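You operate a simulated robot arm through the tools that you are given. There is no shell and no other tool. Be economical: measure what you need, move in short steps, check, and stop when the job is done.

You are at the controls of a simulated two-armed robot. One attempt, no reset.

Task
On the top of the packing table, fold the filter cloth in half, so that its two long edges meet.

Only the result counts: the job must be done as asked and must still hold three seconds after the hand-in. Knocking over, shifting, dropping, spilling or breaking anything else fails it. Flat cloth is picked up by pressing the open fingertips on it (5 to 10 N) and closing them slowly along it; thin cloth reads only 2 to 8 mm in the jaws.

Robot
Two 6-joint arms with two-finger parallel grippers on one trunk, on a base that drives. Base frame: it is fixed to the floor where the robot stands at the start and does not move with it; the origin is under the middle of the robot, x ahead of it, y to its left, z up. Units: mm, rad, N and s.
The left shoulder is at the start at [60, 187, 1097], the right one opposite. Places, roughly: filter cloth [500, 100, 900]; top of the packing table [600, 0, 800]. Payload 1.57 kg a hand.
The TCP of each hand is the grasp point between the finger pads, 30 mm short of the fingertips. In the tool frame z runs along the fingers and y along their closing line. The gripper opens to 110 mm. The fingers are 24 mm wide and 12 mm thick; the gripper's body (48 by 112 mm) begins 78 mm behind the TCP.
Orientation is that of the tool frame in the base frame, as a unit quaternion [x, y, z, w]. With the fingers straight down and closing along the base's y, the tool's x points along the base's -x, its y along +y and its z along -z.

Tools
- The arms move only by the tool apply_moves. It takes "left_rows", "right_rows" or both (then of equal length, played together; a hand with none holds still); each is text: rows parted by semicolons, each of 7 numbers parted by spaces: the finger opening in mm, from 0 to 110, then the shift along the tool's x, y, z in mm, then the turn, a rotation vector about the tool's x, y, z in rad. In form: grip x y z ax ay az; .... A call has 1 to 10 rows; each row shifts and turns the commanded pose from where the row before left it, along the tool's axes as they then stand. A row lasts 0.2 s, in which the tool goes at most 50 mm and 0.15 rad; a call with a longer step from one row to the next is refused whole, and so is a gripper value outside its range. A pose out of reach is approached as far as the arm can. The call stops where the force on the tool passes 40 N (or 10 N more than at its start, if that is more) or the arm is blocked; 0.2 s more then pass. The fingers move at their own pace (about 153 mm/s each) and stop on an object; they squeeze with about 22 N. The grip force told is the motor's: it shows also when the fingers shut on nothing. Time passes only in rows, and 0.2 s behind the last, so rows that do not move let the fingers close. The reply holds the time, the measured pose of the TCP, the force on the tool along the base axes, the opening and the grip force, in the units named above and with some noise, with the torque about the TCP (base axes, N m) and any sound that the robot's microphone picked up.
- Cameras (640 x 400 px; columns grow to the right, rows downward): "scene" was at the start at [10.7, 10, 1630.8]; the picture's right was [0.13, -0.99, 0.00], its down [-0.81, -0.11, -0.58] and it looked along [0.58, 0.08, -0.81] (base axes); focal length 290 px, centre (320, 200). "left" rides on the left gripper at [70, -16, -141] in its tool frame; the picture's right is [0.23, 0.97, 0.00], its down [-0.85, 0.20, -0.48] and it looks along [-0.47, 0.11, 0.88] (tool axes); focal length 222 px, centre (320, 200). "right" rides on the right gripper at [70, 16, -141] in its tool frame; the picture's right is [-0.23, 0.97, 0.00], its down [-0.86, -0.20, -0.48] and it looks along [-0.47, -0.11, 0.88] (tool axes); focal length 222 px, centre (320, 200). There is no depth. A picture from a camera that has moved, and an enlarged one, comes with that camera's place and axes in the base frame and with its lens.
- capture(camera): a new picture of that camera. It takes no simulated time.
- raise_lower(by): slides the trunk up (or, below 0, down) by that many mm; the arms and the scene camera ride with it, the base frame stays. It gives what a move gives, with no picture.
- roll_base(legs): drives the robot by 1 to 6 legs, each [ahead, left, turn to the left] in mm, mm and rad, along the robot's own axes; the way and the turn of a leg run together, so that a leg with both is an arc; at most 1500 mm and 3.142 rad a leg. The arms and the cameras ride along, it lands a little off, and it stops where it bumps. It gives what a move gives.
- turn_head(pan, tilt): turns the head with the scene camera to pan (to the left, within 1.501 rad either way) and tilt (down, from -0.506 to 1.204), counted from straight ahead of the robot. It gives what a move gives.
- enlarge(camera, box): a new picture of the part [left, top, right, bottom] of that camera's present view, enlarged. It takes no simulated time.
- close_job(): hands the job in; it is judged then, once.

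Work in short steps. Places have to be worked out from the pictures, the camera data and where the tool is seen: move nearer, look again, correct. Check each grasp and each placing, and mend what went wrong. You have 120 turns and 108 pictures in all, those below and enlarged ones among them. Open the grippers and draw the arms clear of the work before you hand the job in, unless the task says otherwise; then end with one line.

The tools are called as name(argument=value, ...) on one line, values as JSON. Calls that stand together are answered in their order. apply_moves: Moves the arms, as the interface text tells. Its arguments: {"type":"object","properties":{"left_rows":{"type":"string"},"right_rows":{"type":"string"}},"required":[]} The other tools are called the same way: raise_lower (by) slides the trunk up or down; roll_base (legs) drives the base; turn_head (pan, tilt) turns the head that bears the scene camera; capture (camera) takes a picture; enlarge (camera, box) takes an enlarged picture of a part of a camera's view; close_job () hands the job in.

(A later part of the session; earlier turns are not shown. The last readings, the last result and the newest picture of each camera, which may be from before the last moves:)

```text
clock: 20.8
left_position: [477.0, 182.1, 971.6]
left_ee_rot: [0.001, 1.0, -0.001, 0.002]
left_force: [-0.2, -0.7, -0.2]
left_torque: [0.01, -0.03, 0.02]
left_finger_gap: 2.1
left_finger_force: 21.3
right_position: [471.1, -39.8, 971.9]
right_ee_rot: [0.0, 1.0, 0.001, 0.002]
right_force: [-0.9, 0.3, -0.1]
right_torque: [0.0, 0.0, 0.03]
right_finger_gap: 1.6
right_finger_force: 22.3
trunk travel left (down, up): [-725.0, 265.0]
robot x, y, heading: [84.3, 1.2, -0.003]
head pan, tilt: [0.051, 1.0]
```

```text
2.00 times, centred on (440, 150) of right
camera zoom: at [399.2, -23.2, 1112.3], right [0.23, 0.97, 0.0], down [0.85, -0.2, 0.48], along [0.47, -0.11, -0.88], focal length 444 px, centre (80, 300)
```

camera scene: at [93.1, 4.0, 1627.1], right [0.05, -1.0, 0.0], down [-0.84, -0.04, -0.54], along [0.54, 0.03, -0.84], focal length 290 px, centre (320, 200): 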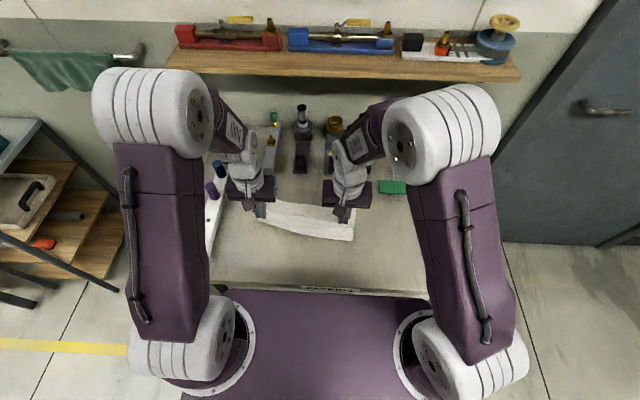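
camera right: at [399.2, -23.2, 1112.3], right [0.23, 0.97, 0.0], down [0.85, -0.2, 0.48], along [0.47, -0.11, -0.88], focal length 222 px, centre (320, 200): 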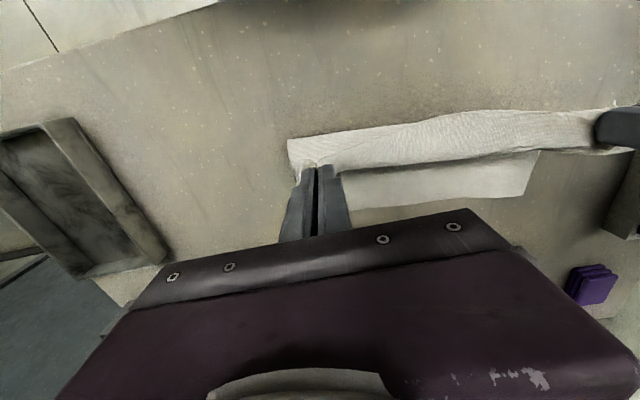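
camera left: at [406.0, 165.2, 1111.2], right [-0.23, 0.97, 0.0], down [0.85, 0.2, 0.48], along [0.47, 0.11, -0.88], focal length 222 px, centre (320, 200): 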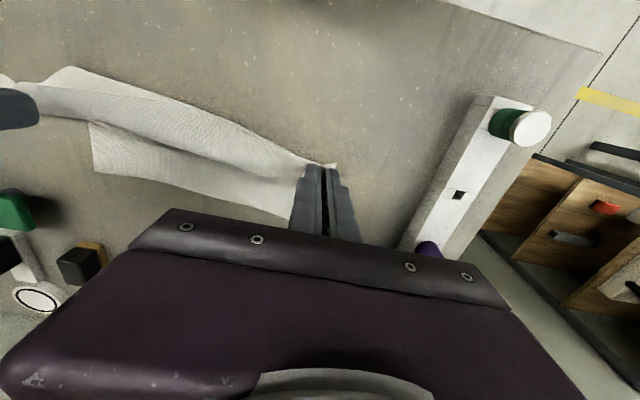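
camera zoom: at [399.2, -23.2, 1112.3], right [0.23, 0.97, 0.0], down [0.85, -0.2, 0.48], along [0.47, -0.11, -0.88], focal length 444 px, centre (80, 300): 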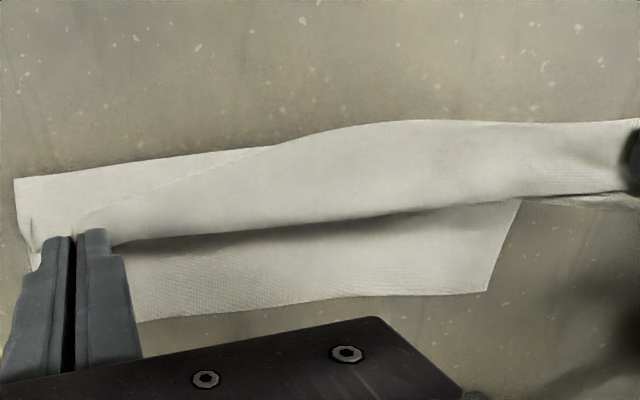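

Measured far edge of the lower ply: it runs from about (566,-81) to (592,209), slightly skewed. So the pinch targets are left x≈577 and right x≈557. I carry on down the arc to about 20 mm above the cloth.

apply_moves(left_rows="0 -22 0 4 0 0 0;0 -22 0 8 0 0 0;0 -22 0 14 0 0 0;0 -18 0 20 0 0 0;0 -12 0 20 0 0 0;0 0 0 0 0 0 0", right_rows="0 -19 0 4 0 0 0;0 -19 0 8 0 0 0;0 -19 0 14 0 0 0;0 -15 0 20 0 0 0;0 -10 0 20 0 0 0;0 0 0 0 0 0 0")

enlarge(camera="scene", box=[220, 140, 400, 252])

capture(camera="left")

capture(camera="right")

```text
clock: 22.2
left_position: [573.3, 181.5, 906.0]
left_ee_rot: [0.0, 1.0, 0.0, 0.002]
left_force: [-0.2, -0.3, -0.1]
left_torque: [0.01, 0.02, 0.02]
left_finger_gap: 2.2
left_finger_force: 22.1
right_position: [553.0, -38.5, 905.5]
right_ee_rot: [0.0, 1.0, 0.0, 0.002]
right_force: [-0.8, -0.2, 0.7]
right_torque: [0.03, -0.04, 0.0]
right_finger_gap: 1.7
right_finger_force: 21.9
trunk travel left (down, up): [-725.0, 265.0]
robot x, y, heading: [82.5, -4.7, -0.002]
head pan, tilt: [0.051, 1.0]
```

```text
3.56 times, centred on (310, 196) of scene
camera zoom: at [93.0, 3.9, 1627.1], right [0.05, -1.0, 0.0], down [-0.84, -0.04, -0.54], along [0.54, 0.03, -0.84], focal length 1031 px, centre (356, 214)
```

zoom: 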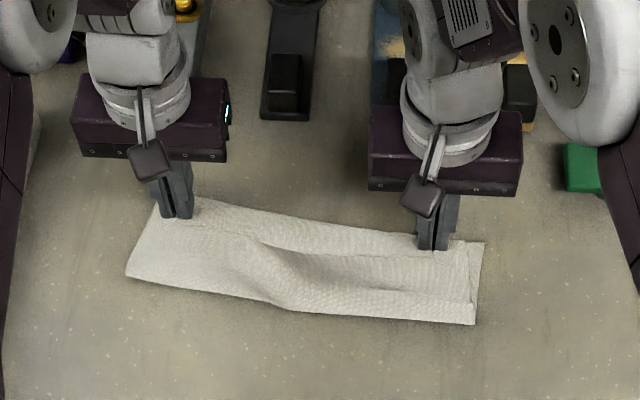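

```text
71 pictures are left
camera left: at [502.6, 165.2, 1045.5], right [-0.23, 0.97, 0.0], down [0.85, 0.2, 0.48], along [0.47, 0.11, -0.88], focal length 222 px, centre (320, 200)
```

left: 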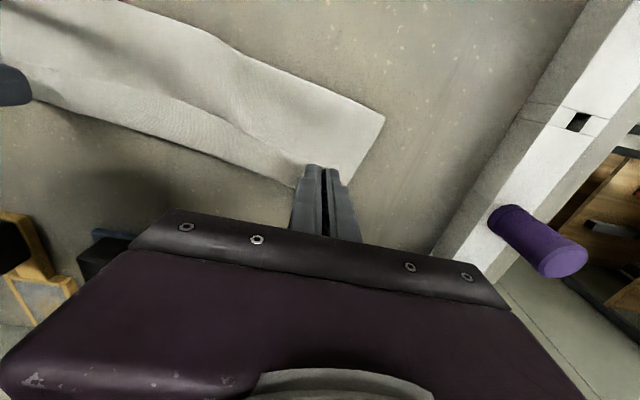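

```text
70 pictures are left
camera right: at [481.3, -23.3, 1046.3], right [0.23, 0.97, 0.0], down [0.85, -0.2, 0.48], along [0.47, -0.11, -0.88], focal length 222 px, centre (320, 200)
```

right: 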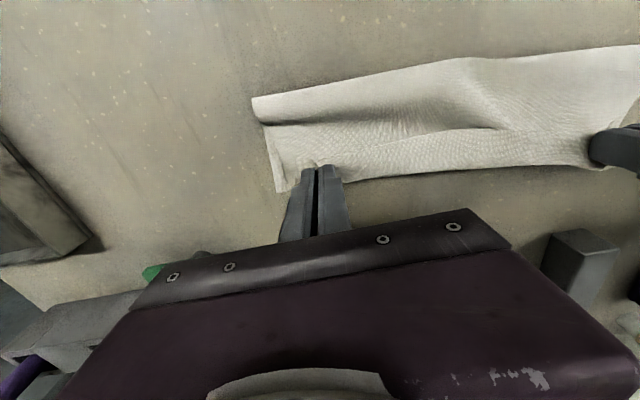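

Far corners now read left (596,210) and right (567,-84). I advance the left by 8 and the right by 4, and lower to just above contact.

apply_moves(left_rows="0 -8 0 8 0 0 0;0 0 0 12 0 0 0;0 0 0 0 0 0 0", right_rows="0 -4 0 8 0 0 0;0 0 0 12 0 0 0;0 0 0 0 0 0 0")

enlarge(camera="left", box=[200, 80, 440, 230])

enlarge(camera="right", box=[200, 80, 440, 230])

```text
clock: 23.0
left_position: [580.9, 181.3, 885.2]
left_ee_rot: [0.0, 1.0, 0.0, 0.002]
left_force: [0.2, -0.3, 0.2]
left_torque: [0.0, 0.0, -0.02]
left_finger_gap: 1.8
left_finger_force: 21.7
right_position: [557.4, -38.5, 885.5]
right_ee_rot: [0.0, 1.0, 0.001, 0.002]
right_force: [-0.8, 0.3, 0.0]
right_torque: [-0.01, 0.0, 0.01]
right_finger_gap: 1.5
right_finger_force: 21.8
trunk travel left (down, up): [-725.0, 265.0]
robot x, y, heading: [87.5, 1.1, -0.001]
head pan, tilt: [0.051, 1.0]
```

```text
2.67 times, centred on (320, 155) of left
camera zoom: at [510.6, 165.1, 1025.7], right [-0.23, 0.97, 0.0], down [0.85, 0.2, 0.48], along [0.47, 0.11, -0.88], focal length 592 px, centre (320, 320)
```

zoom: 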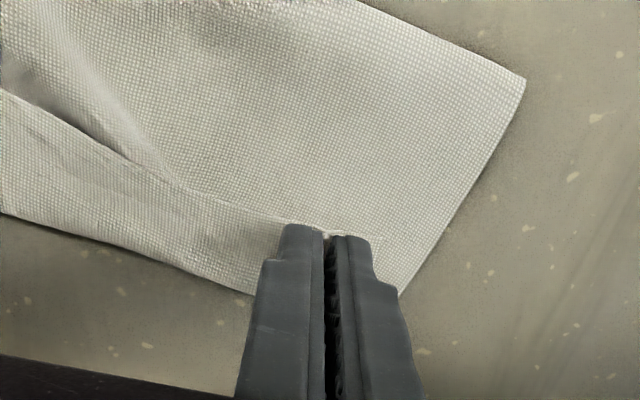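

```text
2.67 times, centred on (320, 155) of right
camera zoom: at [485.6, -23.2, 1026.6], right [0.23, 0.97, 0.0], down [0.85, -0.2, 0.48], along [0.47, -0.11, -0.88], focal length 592 px, centre (320, 320)
```

zoom: 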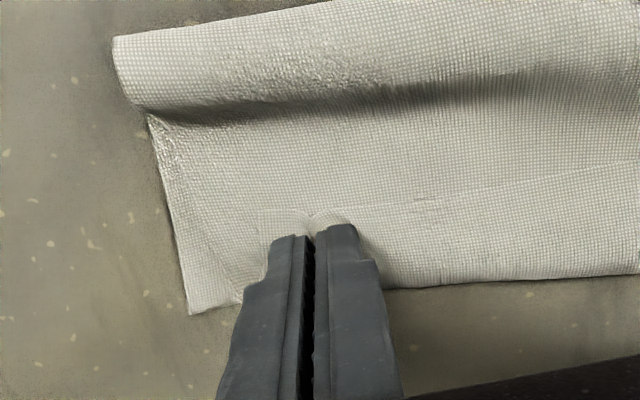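

The hand kept its orientation, so the gripped hem still points back toward the robot and is turned over on itself. I lift slightly and tilt both hands forward, pivoting about the fingertips, so the hem turns upward before release.

apply_moves(left_rows="0 -20 0 -22 0 0 0;0 0 0 0 0 0.15 0;0 0 0 0 0 0.15 0;0 0 0 0 0 0.15 0;0 0 0 0 0 0.15 0;0 0 0 0 0 0.15 0;0 0 0 0 0 0 0", right_rows="0 -20 0 -22 0 0 0;0 0 0 0 0 0.15 0;0 0 0 0 0 0.15 0;0 0 0 0 0 0.15 0;0 0 0 0 0 0.15 0;0 0 0 0 0 0.15 0;0 0 0 0 0 0 0")

capture(camera="left")

capture(camera="right")

capture(camera="scene")

```text
clock: 24.6
left_position: [525.3, 182.5, 930.2]
left_ee_rot: [0.0, 0.94, -0.001, -0.341]
left_force: [-1.5, -18.6, -0.1]
left_torque: [-0.37, 0.07, 0.42]
left_finger_gap: 2.3
left_finger_force: 22.1
left hand out of reach, approached as far as the arm can: row 4, 5, 6
right_position: [497.3, -64.9, 924.0]
right_ee_rot: [0.0, 0.931, 0.002, -0.365]
right_force: [2.3, 18.8, 0.8]
right_torque: [0.39, -0.06, -0.44]
right_finger_gap: 1.6
right_finger_force: 22.2
right hand out of reach, approached as far as the arm can: row 4, 5, 6
trunk travel left (down, up): [-725.0, 265.0]
robot x, y, heading: [86.7, 1.2, 0.001]
head pan, tilt: [0.051, 1.0]
```

```text
67 pictures are left
camera left: at [561.9, 165.9, 1081.3], right [-0.17, 0.97, 0.14], down [0.96, 0.2, -0.18], along [-0.21, 0.11, -0.97], focal length 222 px, centre (320, 200)
```

left: 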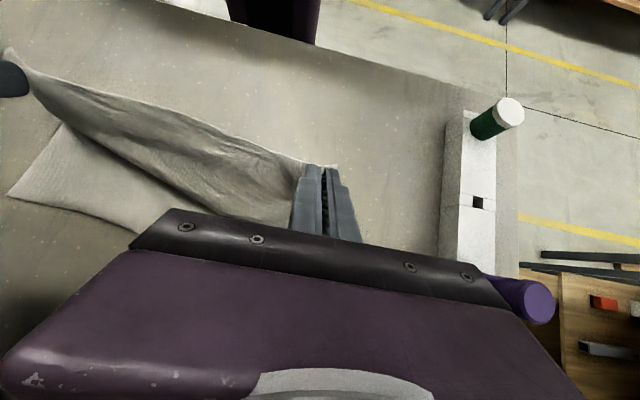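

```text
66 pictures are left
camera right: at [540.7, -48.5, 1075.1], right [0.17, 0.97, -0.15], down [0.95, -0.2, -0.23], along [-0.26, -0.1, -0.96], focal length 222 px, centre (320, 200)
```

right: 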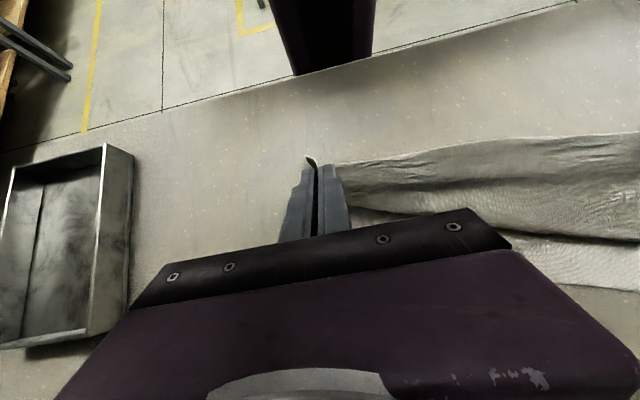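

```text
65 pictures are left
camera scene: at [93.5, 4.2, 1627.1], right [0.05, -1.0, 0.0], down [-0.84, -0.04, -0.54], along [0.54, 0.03, -0.84], focal length 290 px, centre (320, 200)
```

scene: 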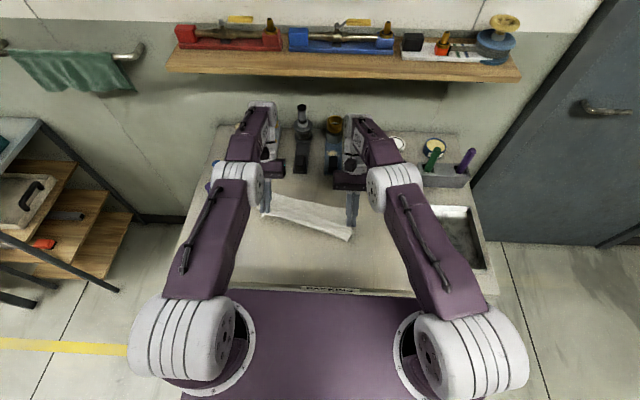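

The arms ran out of reach with that much tilt. I go back to about 0.3 rad of tilt, where they did reach, and look.

apply_moves(left_rows="0 0 0 0 0 -0.15 0;0 0 0 0 0 -0.15 0;0 0 0 0 0 -0.15 0;0 0 0 0 0 0 0", right_rows="0 0 0 0 0 -0.15 0;0 0 0 0 0 -0.15 0;0 0 0 0 0 -0.15 0;0 0 0 0 0 0 0")

capture(camera="left")

capture(camera="right")

enlarge(camera="scene", box=[220, 140, 400, 252])

```text
clock: 25.6
left_position: [525.6, 182.2, 928.3]
left_ee_rot: [-0.001, 0.993, 0.0, -0.122]
left_force: [-1.9, -14.3, -0.5]
left_torque: [-0.45, 0.06, 0.07]
left_finger_gap: 2.3
left_finger_force: 22.3
right_position: [498.3, -64.5, 922.0]
right_ee_rot: [0.0, 0.989, 0.001, -0.147]
right_force: [2.2, 14.1, -0.2]
right_torque: [0.42, -0.01, -0.22]
right_finger_gap: 1.2
right_finger_force: 22.2
trunk travel left (down, up): [-725.0, 265.0]
robot x, y, heading: [88.2, -1.3, 0.005]
head pan, tilt: [0.051, 1.0]
```

```text
64 pictures are left
camera left: at [492.4, 166.6, 1081.7], right [-0.22, 0.97, 0.06], down [0.95, 0.2, 0.26], along [0.24, 0.11, -0.96], focal length 222 px, centre (320, 200)
```

left: 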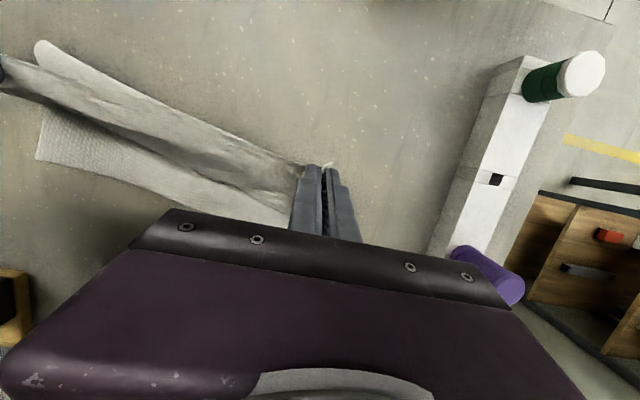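

```text
63 pictures are left
camera right: at [471.3, -49.1, 1079.2], right [0.22, 0.97, -0.06], down [0.96, -0.2, 0.21], along [0.19, -0.11, -0.98], focal length 222 px, centre (320, 200)
```

right: 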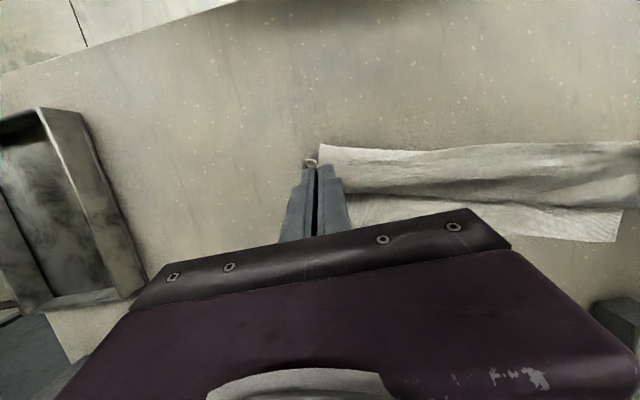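

```text
3.56 times, centred on (310, 196) of scene
camera zoom: at [94.9, 4.0, 1627.1], right [0.05, -1.0, 0.0], down [-0.84, -0.04, -0.54], along [0.54, 0.03, -0.84], focal length 1031 px, centre (356, 214)
```

zoom: 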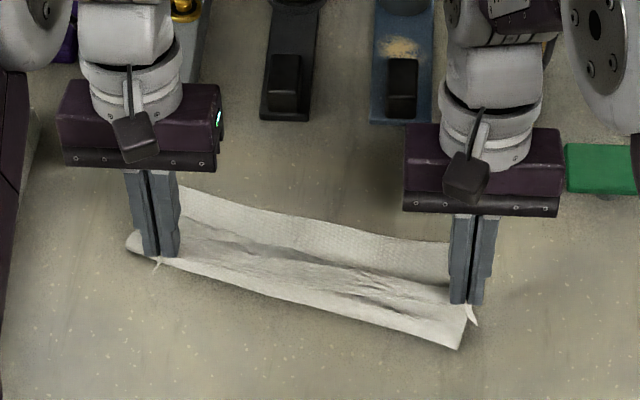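

The hands got spread and the cloth is taut. I relieve it, straighten the hands and carry the edge back to the near side to unfold. I'll then fold far→near instead, where the hands can tilt back comfortably.

apply_moves(left_rows="0 0 0 0 0 -0.12 0;0 0 0 0 0 -0.125 0;0 20 0 -15 0 0 0;0 25 0 -5 0 0 0;0 25 0 5 0 0 0;0 25 0 10 0 0 0;0 22 0 15 0 0 0;0 18 0 18 0 0 0;0 15 0 15 0 0 0;0 0 0 0 0 0 0", right_rows="0 0 12 0 0 -0.15 0;0 0 12 0 0 -0.145 0;0 15 0 -18 0 0 0;0 20 0 -8 0 0 0;0 22 0 2 0 0 0;0 22 0 8 0 0 0;0 20 0 15 0 0 0;0 18 0 18 0 0 0;0 15 0 18 0 0 0;0 0 0 0 0 0 0")

enlarge(camera="scene", box=[200, 150, 440, 300])

capture(camera="left")

capture(camera="right")

```text
clock: 27.8
left_position: [374.8, 182.7, 885.0]
left_ee_rot: [-0.001, 1.0, 0.0, 0.001]
left_force: [0.3, -0.2, -0.4]
left_torque: [-0.02, -0.01, 0.01]
left_finger_gap: 2.2
left_finger_force: 22.2
right_position: [365.1, -41.4, 888.5]
right_ee_rot: [0.0, 1.0, 0.001, -0.001]
right_force: [-0.3, -0.7, 0.8]
right_torque: [0.0, -0.03, -0.02]
right_finger_gap: 1.0
right_finger_force: 21.5
trunk travel left (down, up): [-725.0, 265.0]
robot x, y, heading: [86.6, -2.9, 0.005]
head pan, tilt: [0.051, 1.0]
```

```text
2.67 times, centred on (320, 225) of scene
camera zoom: at [93.8, 3.8, 1627.1], right [0.05, -1.0, 0.0], down [-0.84, -0.04, -0.54], along [0.54, 0.03, -0.84], focal length 773 px, centre (320, 133)
```

zoom: 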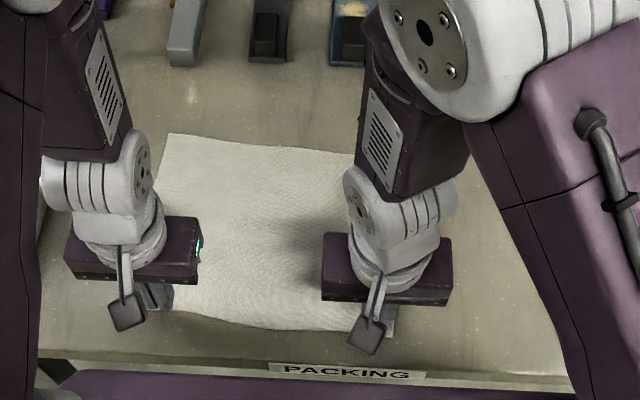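

```text
60 pictures are left
camera left: at [305.1, 166.6, 1026.1], right [-0.23, 0.97, 0.0], down [0.86, 0.2, 0.48], along [0.47, 0.11, -0.88], focal length 222 px, centre (320, 200)
```

left: 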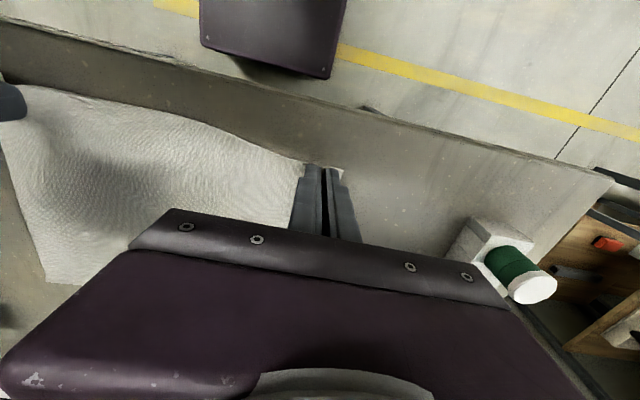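

```text
59 pictures are left
camera right: at [294.0, -24.8, 1030.2], right [0.23, 0.97, 0.0], down [0.86, -0.2, 0.48], along [0.46, -0.11, -0.88], focal length 222 px, centre (320, 200)
```

right: 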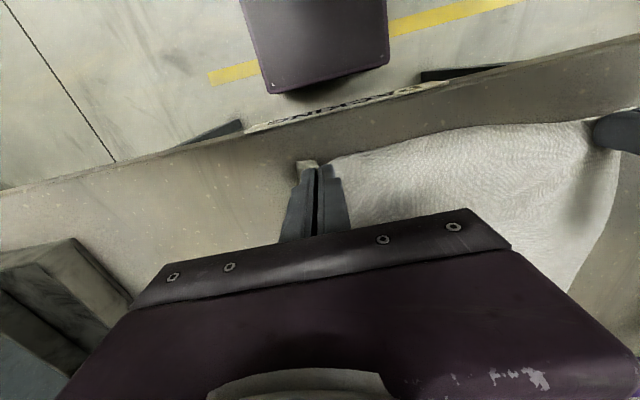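

The cloth is back flat. I set the tips down and open while drifting outward to smooth out the pleats.

apply_moves(left_rows="0 0 1 2 0 0 0;0 0 1 1.2 0 0 0;4 0 1 0 0 0 0;8 0 2 0 0 0 0;12 0 2 0 0 0 0;16 0 2 0 0 0 0;20 0 2 0 0 0 0;24 0 2 0 0 0 0;24 0 0 -15 0 0 0;24 0 0 -20 0 0 0", right_rows="0 0 -1 5 0 0 0;0 0 -1 2 0 0 0;4 0 -1 0 0 0 0;8 0 -2 0 0 0 0;12 0 -2 0 0 0 0;16 0 -2 0 0 0 0;20 0 -2 0 0 0 0;24 0 -2 0 0 0 0;24 0 0 -15 0 0 0;24 0 0 -20 0 0 0")

capture(camera="left")

capture(camera="right")

enlarge(camera="scene", box=[200, 150, 440, 300])

```text
clock: 30.0
left_position: [374.5, 194.6, 919.1]
left_ee_rot: [0.0, 1.0, 0.001, 0.0]
left_force: [0.4, -0.6, 0.1]
left_torque: [-0.01, 0.01, 0.0]
left_finger_gap: 24.1
left_finger_force: 0.0
right_position: [364.8, -53.2, 917.6]
right_ee_rot: [0.0, 1.0, 0.002, 0.001]
right_force: [1.1, -0.3, -0.1]
right_torque: [-0.01, -0.02, -0.01]
right_finger_gap: 24.1
right_finger_force: 0.1
trunk travel left (down, up): [-725.0, 265.0]
robot x, y, heading: [86.7, 0.8, 0.002]
head pan, tilt: [0.051, 1.0]
```

```text
58 pictures are left
camera left: at [304.4, 178.9, 1058.4], right [-0.23, 0.97, 0.0], down [0.85, 0.2, 0.48], along [0.47, 0.11, -0.88], focal length 222 px, centre (320, 200)
```

left: 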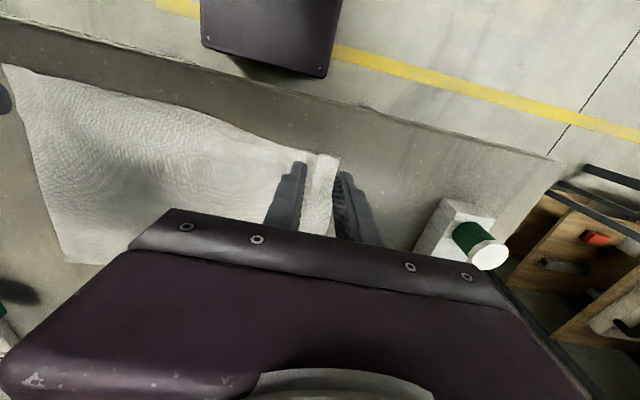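

```text
57 pictures are left
camera right: at [293.8, -37.7, 1058.7], right [0.23, 0.97, 0.0], down [0.86, -0.2, 0.48], along [0.47, -0.11, -0.88], focal length 222 px, centre (320, 200)
```

right: 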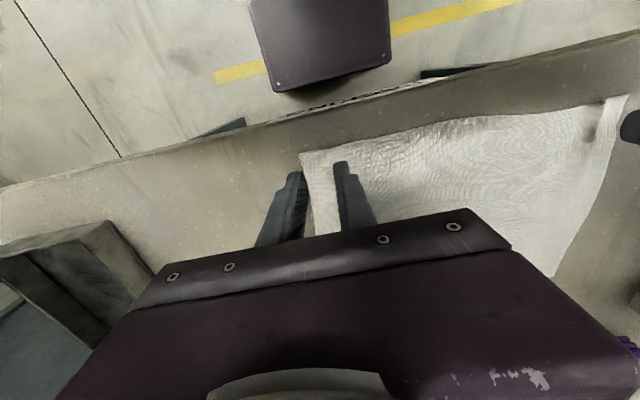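

```text
2.67 times, centred on (320, 225) of scene
camera zoom: at [92.1, 3.6, 1627.1], right [0.05, -1.0, 0.0], down [-0.84, -0.04, -0.54], along [0.54, 0.03, -0.84], focal length 773 px, centre (320, 133)
```

zoom: 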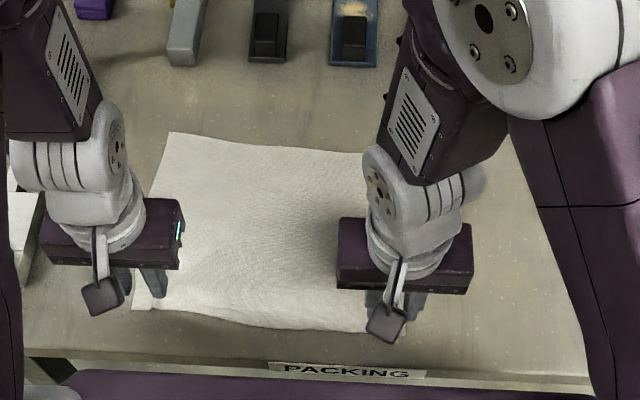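

The cloth is flat again, with near corners about (365,213) and (350,-70). I move both hands up and over to the far edge and look there.

apply_moves(left_rows="22 -20 -1 -15 0 0 0;22 -40 -2 0 0 0 0;22 -40 -2 0 0 0 0;22 -40 -2 0 0 0 0;22 -40 -2 0 0 0 0;22 -20 -1 10 0 0 0;22 0 0 0 0 0 0", right_rows="22 -20 -1 -15 0 0 0;22 -40 -1 0 0 0 0;22 -40 -1 0 0 0 0;22 -40 -1 0 0 0 0;22 -40 -1 0 0 0 0;22 -15 -1 10 0 0 0;22 0 0 0 0 0 0")

capture(camera="left")

capture(camera="right")

enlarge(camera="scene", box=[200, 150, 440, 300])

```text
clock: 31.6
left_position: [575.1, 186.3, 922.6]
left_ee_rot: [0.0, 1.0, 0.001, 0.0]
left_force: [-0.7, -0.6, -0.1]
left_torque: [-0.01, 0.01, -0.05]
left_finger_gap: 22.0
left_finger_force: 0.1
right_position: [560.1, -59.9, 921.1]
right_ee_rot: [-0.001, 1.0, 0.001, -0.001]
right_force: [0.1, 1.2, -0.7]
right_torque: [0.05, -0.02, -0.03]
right_finger_gap: 21.7
right_finger_force: 0.0
trunk travel left (down, up): [-725.0, 265.0]
robot x, y, heading: [86.6, 1.3, 0.006]
head pan, tilt: [0.051, 1.0]
```

```text
55 pictures are left
camera left: at [505.4, 170.0, 1063.0], right [-0.23, 0.97, 0.0], down [0.86, 0.2, 0.48], along [0.47, 0.11, -0.88], focal length 222 px, centre (320, 200)
```

left: 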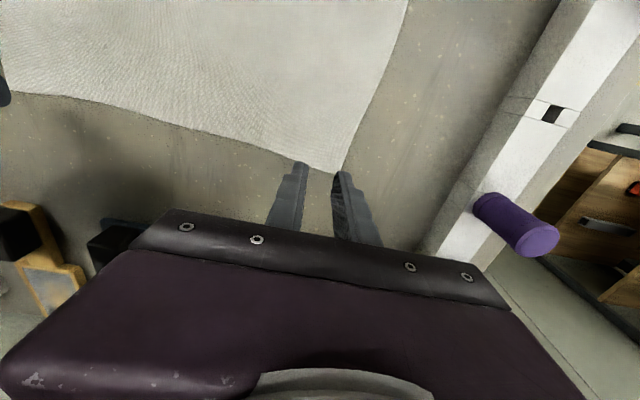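

```text
54 pictures are left
camera right: at [489.4, -44.6, 1062.9], right [0.23, 0.97, 0.0], down [0.86, -0.2, 0.48], along [0.46, -0.11, -0.88], focal length 222 px, centre (320, 200)
```

right: 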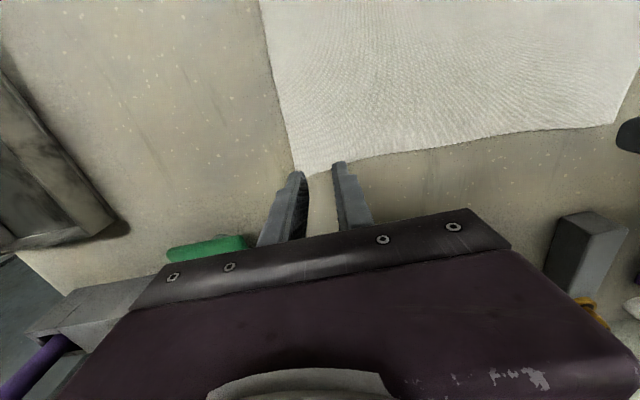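

```text
2.67 times, centred on (320, 225) of scene
camera zoom: at [92.7, 3.9, 1627.1], right [0.05, -1.0, 0.0], down [-0.84, -0.04, -0.54], along [0.54, 0.03, -0.84], focal length 773 px, centre (320, 133)
```

zoom: 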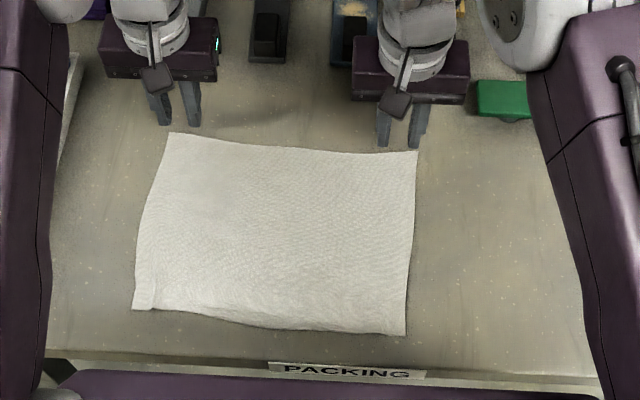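

Clear view: far corners left (583,209) and right (571,-84); near corners (350,-70) and (364,212). There is a turned strip at the near-left corner, so I zoom on it.

enlarge(camera="scene", box=[240, 235, 304, 275])

```text
10.00 times, centred on (272, 255) of scene
camera zoom: at [92.7, 3.9, 1627.1], right [0.05, -1.0, 0.0], down [-0.84, -0.04, -0.54], along [0.54, 0.03, -0.84], focal length 2899 px, centre (800, -350)
```

zoom: 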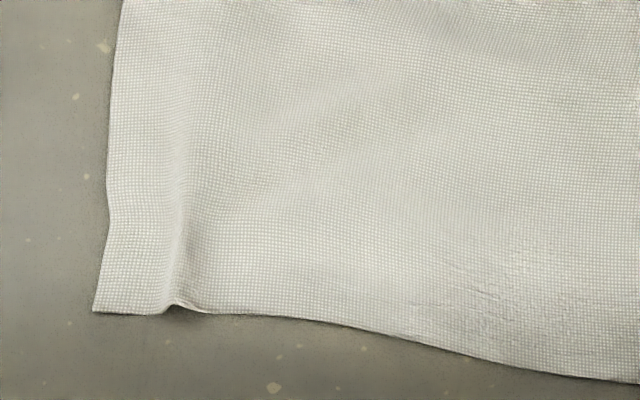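

It's only a small ridge, so I leave it. Now I descend onto the far edge, shifting the right hand 6 mm forward.

apply_moves(left_rows="22 0 0 18 0 0 0;22 0 0 18 0 0 0;22 0 0 2 0 0 0", right_rows="22 -6 0 18 0 0 0;22 0 0 18 0 0 0;22 0 0 2 0 0 0")

enlarge(camera="left", box=[200, 80, 440, 230])

enlarge(camera="right", box=[200, 80, 440, 230])

```text
clock: 32.4
left_position: [574.9, 186.3, 884.3]
left_ee_rot: [0.0, 1.0, 0.0, 0.0]
left_force: [0.0, -0.4, 0.4]
left_torque: [-0.01, 0.01, 0.02]
left_finger_gap: 21.8
left_finger_force: 0.0
right_position: [568.1, -59.8, 883.8]
right_ee_rot: [0.0, 1.0, 0.001, -0.001]
right_force: [-0.4, -0.4, 0.6]
right_torque: [0.0, 0.02, 0.02]
right_finger_gap: 21.7
right_finger_force: 0.0
trunk travel left (down, up): [-725.0, 265.0]
robot x, y, heading: [84.9, 1.1, -0.001]
head pan, tilt: [0.051, 1.0]
```

```text
2.67 times, centred on (320, 155) of left
camera zoom: at [505.7, 169.4, 1025.1], right [-0.23, 0.97, 0.0], down [0.85, 0.2, 0.48], along [0.47, 0.11, -0.88], focal length 592 px, centre (320, 320)
```

zoom: 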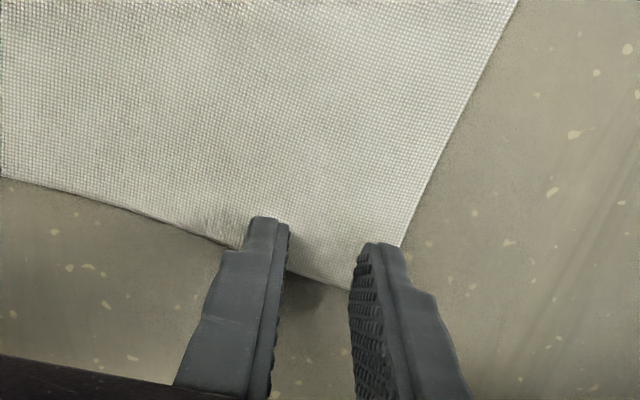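

```text
2.67 times, centred on (320, 155) of right
camera zoom: at [495.8, -44.2, 1024.6], right [0.23, 0.97, 0.0], down [0.86, -0.2, 0.48], along [0.46, -0.11, -0.88], focal length 592 px, centre (320, 320)
```

zoom: 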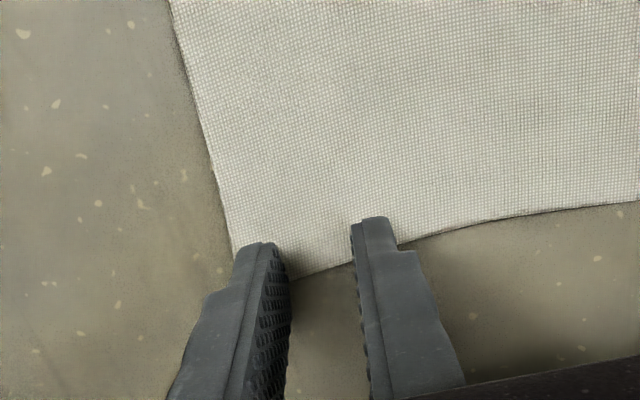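

The left pinch is about 9 mm inside the edge and the right only about 2 mm. I shift the right back 5 mm and the left forward 2 mm, then creep down.

apply_moves(left_rows="22 -2 0 0 0 0 0;22 0 0 1.5 0 0 0", right_rows="22 5 0 0 0 0 0;22 0 0 1.5 0 0 0")

```text
clock: 33.0
left_position: [577.7, 184.9, 884.1]
left_ee_rot: [0.0, 1.0, 0.0, 0.0]
left_force: [0.4, 0.5, 0.4]
left_torque: [-0.05, 0.0, 0.02]
left_finger_gap: 21.9
left_finger_force: 0.1
right_position: [561.6, -60.0, 882.5]
right_ee_rot: [0.0, 1.0, 0.001, -0.001]
right_force: [0.7, 0.8, 2.8]
right_torque: [-0.01, 0.0, 0.02]
right_finger_gap: 22.0
right_finger_force: 0.1
trunk travel left (down, up): [-725.0, 265.0]
robot x, y, heading: [88.1, -1.1, -0.003]
head pan, tilt: [0.051, 1.0]
```

The right hand is touching at 3 N; I go down a little more on both.

apply_moves(left_rows="22 0 0 1.5 0 0 0", right_rows="22 0 0 0.5 0 0 0")

```text
clock: 33.4
left_position: [576.5, 185.5, 882.2]
left_ee_rot: [-0.001, 1.0, 0.0, 0.0]
left_force: [0.3, 0.6, 0.0]
left_torque: [-0.01, -0.01, 0.02]
left_finger_gap: 21.9
left_finger_force: 0.0
right_position: [561.8, -60.7, 880.5]
right_ee_rot: [0.0, 1.0, 0.001, -0.001]
right_force: [0.6, -0.2, 3.8]
right_torque: [-0.06, -0.04, -0.04]
right_finger_gap: 21.9
right_finger_force: 0.1
trunk travel left (down, up): [-725.0, 265.0]
robot x, y, heading: [80.9, -0.4, 0.002]
head pan, tilt: [0.051, 1.0]
```

apply_moves(left_rows="22 0 0 1.3 0 0 0", right_rows="22 0 0 0.5 0 0 0")

```text
clock: 33.8
left_position: [576.7, 185.6, 881.3]
left_ee_rot: [-0.001, 1.0, 0.0, 0.001]
left_force: [0.0, 0.3, 8.3]
left_torque: [0.02, 0.03, 0.01]
left_finger_gap: 22.3
left_finger_force: 0.0
right_position: [560.2, -60.3, 881.7]
right_ee_rot: [0.0, 1.0, 0.001, 0.0]
right_force: [1.6, 0.4, 3.1]
right_torque: [-0.02, -0.03, 0.0]
right_finger_gap: 21.9
right_finger_force: 0.0
trunk travel left (down, up): [-725.0, 265.0]
robot x, y, heading: [84.9, 1.5, -0.0]
head pan, tilt: [0.051, 1.0]
```

Left is at 8 N; I add 0.4 mm on the right and close slowly with inward drift, as before.

apply_moves(left_rows="22 0 0 0 0 0 0;20 0 -1 0 0 0 0;18 0 -1 0 0 0 0;16 0 -1 0 0 0 0;14 0 -1 0 0 0 0;12 0 -1 0 0 0 0;10 0 -1 0 0 0 0;7 0 -1.5 0 0 0 0;3 0 -1 0 0 0 0;0 0 0 0 0 0 0", right_rows="22 0 0 0.4 0 0 0;20 0 1 0 0 0 0;18 0 1 0 0 0 0;16 0 1 0 0 0 0;14 0 1 0 0 0 0;12 0 1 0 0 0 0;10 0 1 0 0 0 0;7 0 1.5 0 0 0 0;3 0 1 0 0 0 0;0 0 0 0 0 0 0")

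apply_moves(left_rows="0 1 0 -8 0 0 0;0 4 0 -15 0 0 0;0 0 0 0 0 0 0", right_rows="0 1 0 -8 0 0 0;0 4 0 -15 0 0 0;0 0 0 0 0 0 0")

enlarge(camera="left", box=[200, 80, 440, 230])

enlarge(camera="right", box=[200, 80, 440, 230])

```text
clock: 36.0
left_position: [574.6, 177.2, 880.7]
left_ee_rot: [0.0, 1.0, -0.001, 0.001]
left_force: [0.0, 2.6, 7.3]
left_torque: [0.08, 0.02, -0.02]
left_finger_gap: 0.3
left_finger_force: 21.4
right_position: [558.9, -51.7, 881.3]
right_ee_rot: [0.0, 1.0, 0.0, 0.0]
right_force: [0.4, -1.9, 9.1]
right_torque: [-0.08, 0.02, 0.03]
right_finger_gap: 1.1
right_finger_force: 22.1
trunk travel left (down, up): [-725.0, 265.0]
robot x, y, heading: [86.6, 1.4, 0.0]
head pan, tilt: [0.051, 1.0]
```

```text
clock: 36.8
left_position: [572.8, 177.6, 902.4]
left_ee_rot: [0.0, 1.0, 0.001, 0.0]
left_force: [-0.4, -0.8, 0.3]
left_torque: [0.01, -0.02, -0.04]
left_finger_gap: 0.1
left_finger_force: 20.9
right_position: [555.8, -50.9, 902.9]
right_ee_rot: [0.0, 1.0, 0.001, -0.001]
right_force: [0.0, 0.4, -0.4]
right_torque: [0.02, 0.01, 0.01]
right_finger_gap: 1.4
right_finger_force: 22.2
trunk travel left (down, up): [-725.0, 265.0]
robot x, y, heading: [85.5, -2.0, -0.004]
head pan, tilt: [0.051, 1.0]
```

```text
2.67 times, centred on (320, 155) of left
camera zoom: at [503.4, 160.5, 1043.1], right [-0.23, 0.97, 0.0], down [0.86, 0.2, 0.48], along [0.46, 0.11, -0.88], focal length 592 px, centre (320, 320)
```

zoom: 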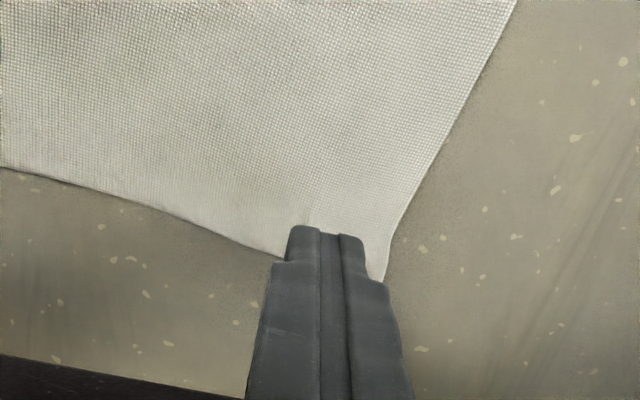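

```text
2.67 times, centred on (320, 155) of right
camera zoom: at [485.9, -35.0, 1044.5], right [0.23, 0.97, 0.0], down [0.86, -0.2, 0.48], along [0.46, -0.11, -0.88], focal length 592 px, centre (320, 320)
```

zoom: 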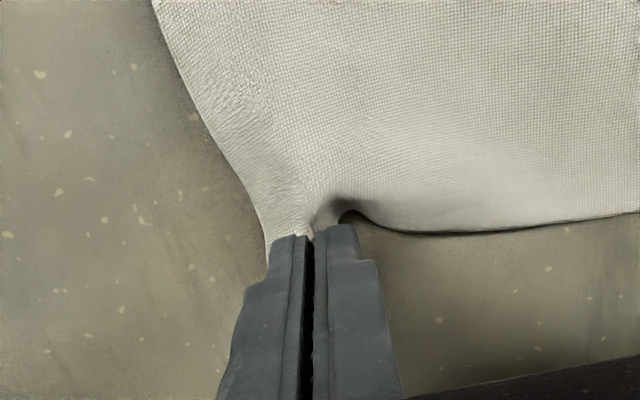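

The right jaw holds (1.4 mm) but the left slipped (0.1 mm). I retry the left with a 30 mm opening and a slightly deeper bite while the right holds.

apply_moves(left_rows="30 0 0 0 0 0 0;30 0 6 0 0 0 0;30 0 0 15 0 0 0;30 0 0 5 0 0 0")

```text
clock: 37.8
left_position: [572.2, 184.1, 883.7]
left_ee_rot: [0.0, 1.0, 0.0, 0.0]
left_force: [-0.6, -0.1, 0.7]
left_torque: [-0.02, 0.0, -0.01]
left_finger_gap: 30.0
left_finger_force: 0.0
right_position: [555.5, -50.4, 904.1]
right_ee_rot: [0.0, 1.0, 0.001, -0.001]
right_force: [-0.1, 0.2, 0.1]
right_torque: [-0.03, 0.02, 0.05]
right_finger_gap: 1.3
right_finger_force: 22.0
trunk travel left (down, up): [-725.0, 265.0]
robot x, y, heading: [86.2, -1.7, -0.005]
head pan, tilt: [0.051, 1.0]
```

Not in contact yet; down 2 mm more.

apply_moves(left_rows="30 0 0 2.2 0 0 0")

```text
clock: 38.2
left_position: [572.2, 183.1, 881.5]
left_ee_rot: [0.001, 1.0, 0.0, 0.0]
left_force: [-0.5, 0.6, 1.9]
left_torque: [0.02, 0.03, 0.04]
left_finger_gap: 30.1
left_finger_force: 0.1
right_position: [555.6, -50.5, 903.1]
right_ee_rot: [0.0, 1.0, 0.001, -0.001]
right_force: [0.1, -0.8, 1.1]
right_torque: [-0.02, 0.0, 0.01]
right_finger_gap: 1.5
right_finger_force: 21.4
trunk travel left (down, up): [-725.0, 265.0]
robot x, y, heading: [90.9, 1.1, -0.001]
head pan, tilt: [0.051, 1.0]
```

Light contact; I press about 0.8 mm more and close slowly.

apply_moves(left_rows="30 0 0 0.8 0 0 0;27 0 -1.5 0 0 0 0;24 0 -1.5 0 0 0 0;21 0 -1.5 0 0 0 0;18 0 -1.5 0 0 0 0;15 0 -1.5 0 0 0 0;12 0 -1.5 0 0 0 0;8 0 -1.5 0 0 0 0;4 0 -1 0 0 0 0;0 0 0 0 0 0 0")

apply_moves(left_rows="0 1 0 -8 0 0 0;0 4 0 -14 0 0 0;0 0 0 0 0 0 0")

enlarge(camera="left", box=[200, 80, 440, 230])

```text
clock: 40.4
left_position: [570.4, 170.8, 882.1]
left_ee_rot: [0.0, 1.0, 0.0, 0.001]
left_force: [-0.2, 1.2, 13.6]
left_torque: [0.08, 0.03, -0.02]
left_finger_gap: 2.5
left_finger_force: 21.5
right_position: [554.6, -50.5, 904.6]
right_ee_rot: [0.0, 1.0, 0.001, 0.001]
right_force: [0.1, -0.2, 0.8]
right_torque: [0.04, -0.01, 0.02]
right_finger_gap: 1.0
right_finger_force: 22.2
trunk travel left (down, up): [-725.0, 265.0]
robot x, y, heading: [86.6, 0.5, 0.005]
head pan, tilt: [0.051, 1.0]
```

```text
clock: 41.2
left_position: [568.6, 172.4, 901.7]
left_ee_rot: [0.0, 1.0, 0.0, -0.001]
left_force: [0.5, -0.4, -0.4]
left_torque: [0.01, 0.02, -0.01]
left_finger_gap: 2.5
left_finger_force: 22.6
right_position: [556.9, -50.0, 902.8]
right_ee_rot: [0.0, 1.0, 0.001, 0.0]
right_force: [0.4, 0.0, 0.0]
right_torque: [0.03, -0.02, 0.02]
right_finger_gap: 1.3
right_finger_force: 22.1
trunk travel left (down, up): [-725.0, 265.0]
robot x, y, heading: [88.5, -0.6, 0.002]
head pan, tilt: [0.051, 1.0]
```

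```text
2.67 times, centred on (320, 155) of left
camera zoom: at [498.0, 155.5, 1042.5], right [-0.23, 0.97, 0.0], down [0.86, 0.2, 0.48], along [0.46, 0.11, -0.88], focal length 592 px, centre (320, 320)
```

zoom: 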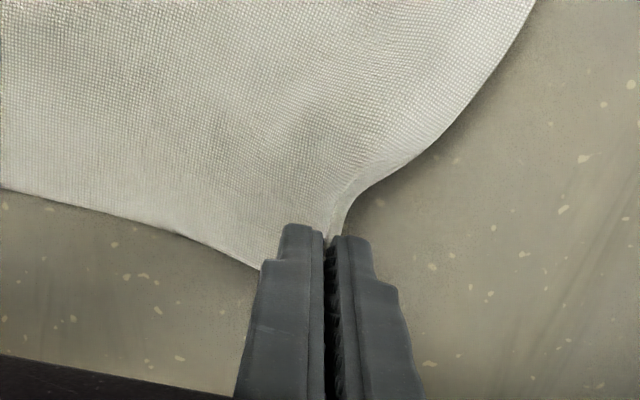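

Both far corners are held. I lift while moving back. Then the base backs off 110 mm, which carries the edge toward the near side and makes room to tilt the hands back.

apply_moves(left_rows="0 8 0 -22 0 0 0;0 12 0 -20 0 0 0;0 15 0 -16 0 0 0;0 15 0 -8 0 0 0;0 0 0 0 0 0 0", right_rows="0 8 0 -22 0 0 0;0 12 0 -20 0 0 0;0 15 0 -16 0 0 0;0 15 0 -8 0 0 0;0 0 0 0 0 0 0")

roll_base(legs=[[-110, 0, 0]])

capture(camera="scene")

```text
clock: 42.4
left_position: [519.3, 170.6, 967.7]
left_ee_rot: [0.0, 1.0, -0.001, -0.001]
left_force: [-0.5, -0.3, -0.8]
left_torque: [-0.02, 0.02, 0.02]
left_finger_gap: 2.3
left_finger_force: 22.3
right_position: [505.4, -51.3, 969.7]
right_ee_rot: [0.0, 1.0, 0.001, -0.002]
right_force: [0.9, 0.1, -0.5]
right_torque: [-0.01, 0.05, 0.03]
right_finger_gap: 1.2
right_finger_force: 21.9
trunk travel left (down, up): [-725.0, 265.0]
robot x, y, heading: [88.7, 1.3, 0.001]
head pan, tilt: [0.051, 1.0]
```

```text
clock: 43.6
left_position: [406.8, 171.2, 968.7]
left_ee_rot: [0.001, 1.0, 0.0, -0.002]
left_force: [0.2, -0.2, 0.1]
left_torque: [0.01, 0.0, 0.0]
left_finger_gap: 2.3
left_finger_force: 21.6
right_position: [396.7, -51.4, 969.6]
right_ee_rot: [0.0, 1.0, 0.001, -0.001]
right_force: [-1.1, -0.3, 0.0]
right_torque: [0.0, 0.03, 0.02]
right_finger_gap: 1.4
right_finger_force: 21.9
trunk travel left (down, up): [-725.0, 265.0]
robot x, y, heading: [-24.5, 2.8, -0.003]
head pan, tilt: [0.051, 1.0]
```

```text
46 pictures are left
camera scene: at [-14.4, 4.0, 1627.1], right [0.05, -1.0, 0.0], down [-0.84, -0.04, -0.54], along [0.54, 0.03, -0.84], focal length 290 px, centre (320, 200)
```

scene: 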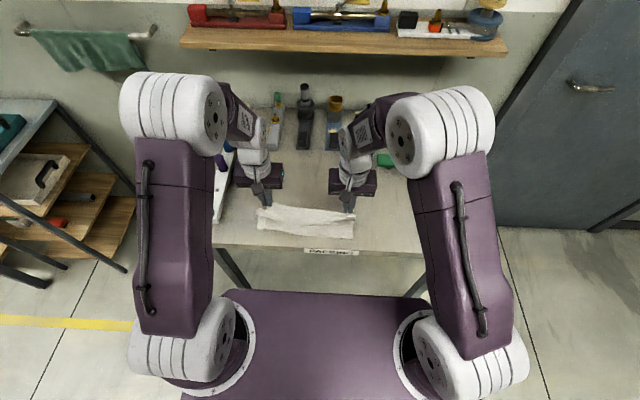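

The hands now stand over the near half at x≈400. I tilt both hands back, fingers pointing forward, in steps to turn the hem over.

apply_moves(left_rows="0 0 0 0 0 -0.15 0;0 0 0 0 0 -0.15 0;0 0 0 0 0 -0.15 0;0 0 0 0 0 -0.15 0;0 0 0 0 0 -0.15 0;0 0 0 0 0 -0.15 0;0 0 0 0 0 0 0", right_rows="0 0 0 0 0 -0.15 0;0 0 0 0 0 -0.15 0;0 0 0 0 0 -0.15 0;0 0 0 0 0 -0.15 0;0 0 0 0 0 -0.15 0;0 0 0 0 0 -0.15 0;0 0 0 0 0 0 0")

enlarge(camera="scene", box=[220, 170, 400, 282])

capture(camera="left")

capture(camera="right")

```text
clock: 45.2
left_position: [437.2, 168.2, 995.8]
left_ee_rot: [0.0, 0.904, 0.0, 0.428]
left_force: [0.1, -0.4, 0.8]
left_torque: [-0.04, 0.02, 0.01]
left_finger_gap: 2.4
left_finger_force: 22.6
left hand out of reach, approached as far as the arm can: row 5, 6
right_position: [413.8, -43.3, 994.3]
right_ee_rot: [-0.001, 0.917, -0.019, 0.399]
right_force: [1.1, 1.0, 0.7]
right_torque: [0.02, -0.01, 0.01]
right_finger_gap: 1.1
right_finger_force: 21.7
right hand out of reach, approached as far as the arm can: row 3, 6
trunk travel left (down, up): [-725.0, 265.0]
robot x, y, heading: [-23.8, 2.9, 0.001]
head pan, tilt: [0.051, 1.0]
```

```text
3.56 times, centred on (310, 226) of scene
camera zoom: at [-16.4, 3.4, 1627.1], right [0.05, -1.0, 0.0], down [-0.84, -0.04, -0.54], along [0.54, 0.03, -0.84], focal length 1031 px, centre (356, 108)
```

zoom: 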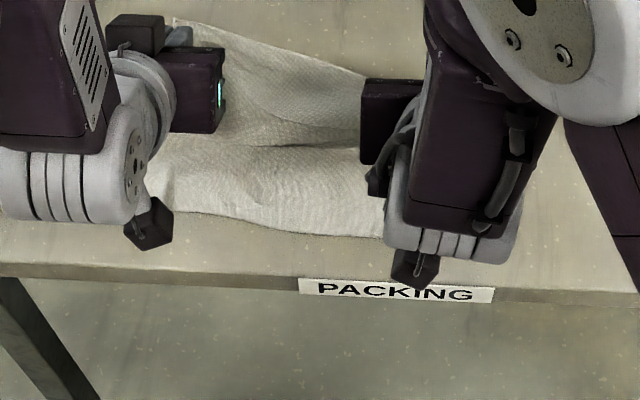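

```text
44 pictures are left
camera left: at [284.5, 151.4, 1029.9], right [-0.14, 0.97, -0.18], down [0.17, 0.2, 0.96], along [0.97, 0.11, -0.2], focal length 222 px, centre (320, 200)
```

left: 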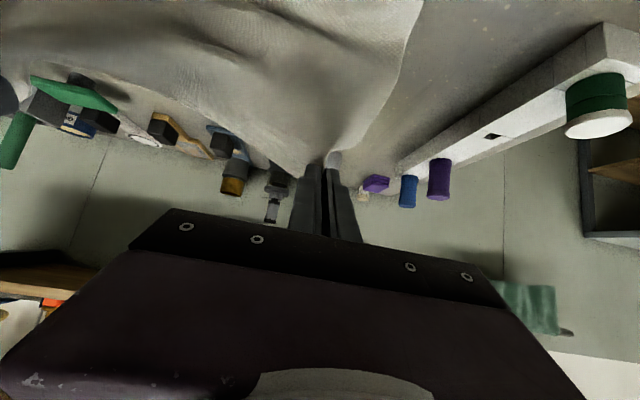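

```text
43 pictures are left
camera right: at [262.1, -22.9, 1037.7], right [0.17, 0.98, 0.13], down [0.23, -0.17, 0.96], along [0.96, -0.13, -0.25], focal length 222 px, centre (320, 200)
```

right: 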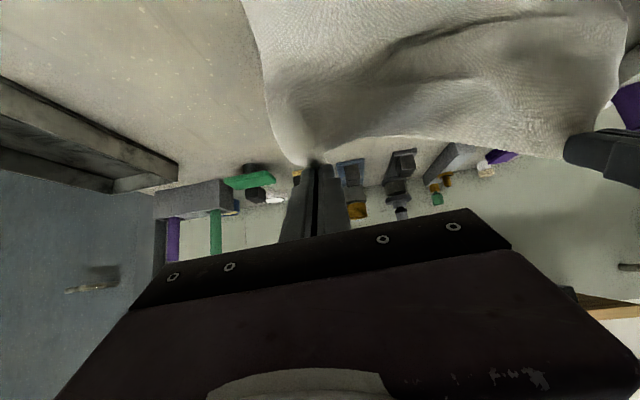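

Tilt reached is about 0.86 left and 0.82 right, limited by being too close to the robot. I lower straight down 60 mm and then back the base another 80 mm.

apply_moves(left_rows="0 15 0 13 0 0 0;0 15 0 13 0 0 0;0 15 0 13 0 0 0;0 0 0 0 0 0 0", right_rows="0 15 0 14 0 0 0;0 15 0 14 0 0 0;0 15 0 14 0 0 0;0 0 0 0 0 0 0")

roll_base(legs=[[-80, 0, 0]])

enlarge(camera="scene", box=[220, 130, 420, 255])

```text
clock: 46.2
left_position: [470.8, 165.0, 962.6]
left_ee_rot: [-0.001, 0.902, 0.001, 0.431]
left_force: [0.4, -0.1, -0.1]
left_torque: [0.0, -0.03, -0.07]
left_finger_gap: 2.5
left_finger_force: 21.3
left hand out of reach, approached as far as the arm can: row 1, 2, 3
right_position: [439.9, -20.5, 961.1]
right_ee_rot: [0.0, 0.917, -0.016, 0.4]
right_force: [0.1, -0.3, 0.4]
right_torque: [-0.02, 0.0, 0.0]
right_finger_gap: 1.4
right_finger_force: 22.2
right hand out of reach, approached as far as the arm can: row 1, 2, 3
trunk travel left (down, up): [-725.0, 265.0]
robot x, y, heading: [-23.7, 0.9, 0.001]
head pan, tilt: [0.051, 1.0]
```

```text
clock: 47.3
left_position: [392.5, 164.2, 962.2]
left_ee_rot: [0.0, 0.902, 0.0, 0.431]
left_force: [-1.5, -0.6, 0.7]
left_torque: [-0.04, -0.01, -0.01]
left_finger_gap: 2.6
left_finger_force: 22.4
right_position: [362.3, -19.5, 960.0]
right_ee_rot: [-0.001, 0.916, -0.016, 0.4]
right_force: [0.0, 0.3, -0.4]
right_torque: [0.01, -0.04, 0.01]
right_finger_gap: 1.3
right_finger_force: 22.1
trunk travel left (down, up): [-725.0, 265.0]
robot x, y, heading: [-102.3, -1.0, -0.0]
head pan, tilt: [0.051, 1.0]
```

```text
3.20 times, centred on (320, 192) of scene
camera zoom: at [-93.7, 4.0, 1627.1], right [0.05, -1.0, 0.0], down [-0.84, -0.04, -0.54], along [0.54, 0.03, -0.84], focal length 928 px, centre (320, 224)
```

zoom: 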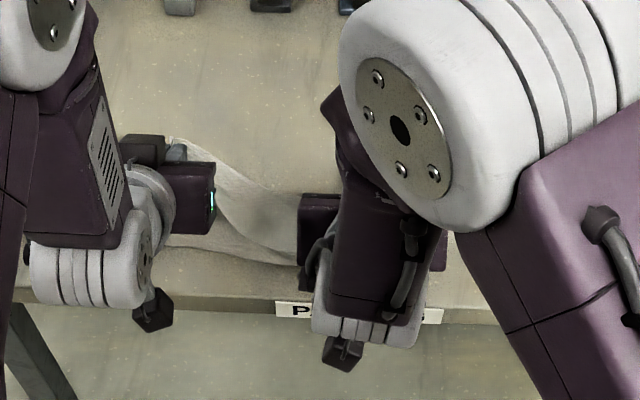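

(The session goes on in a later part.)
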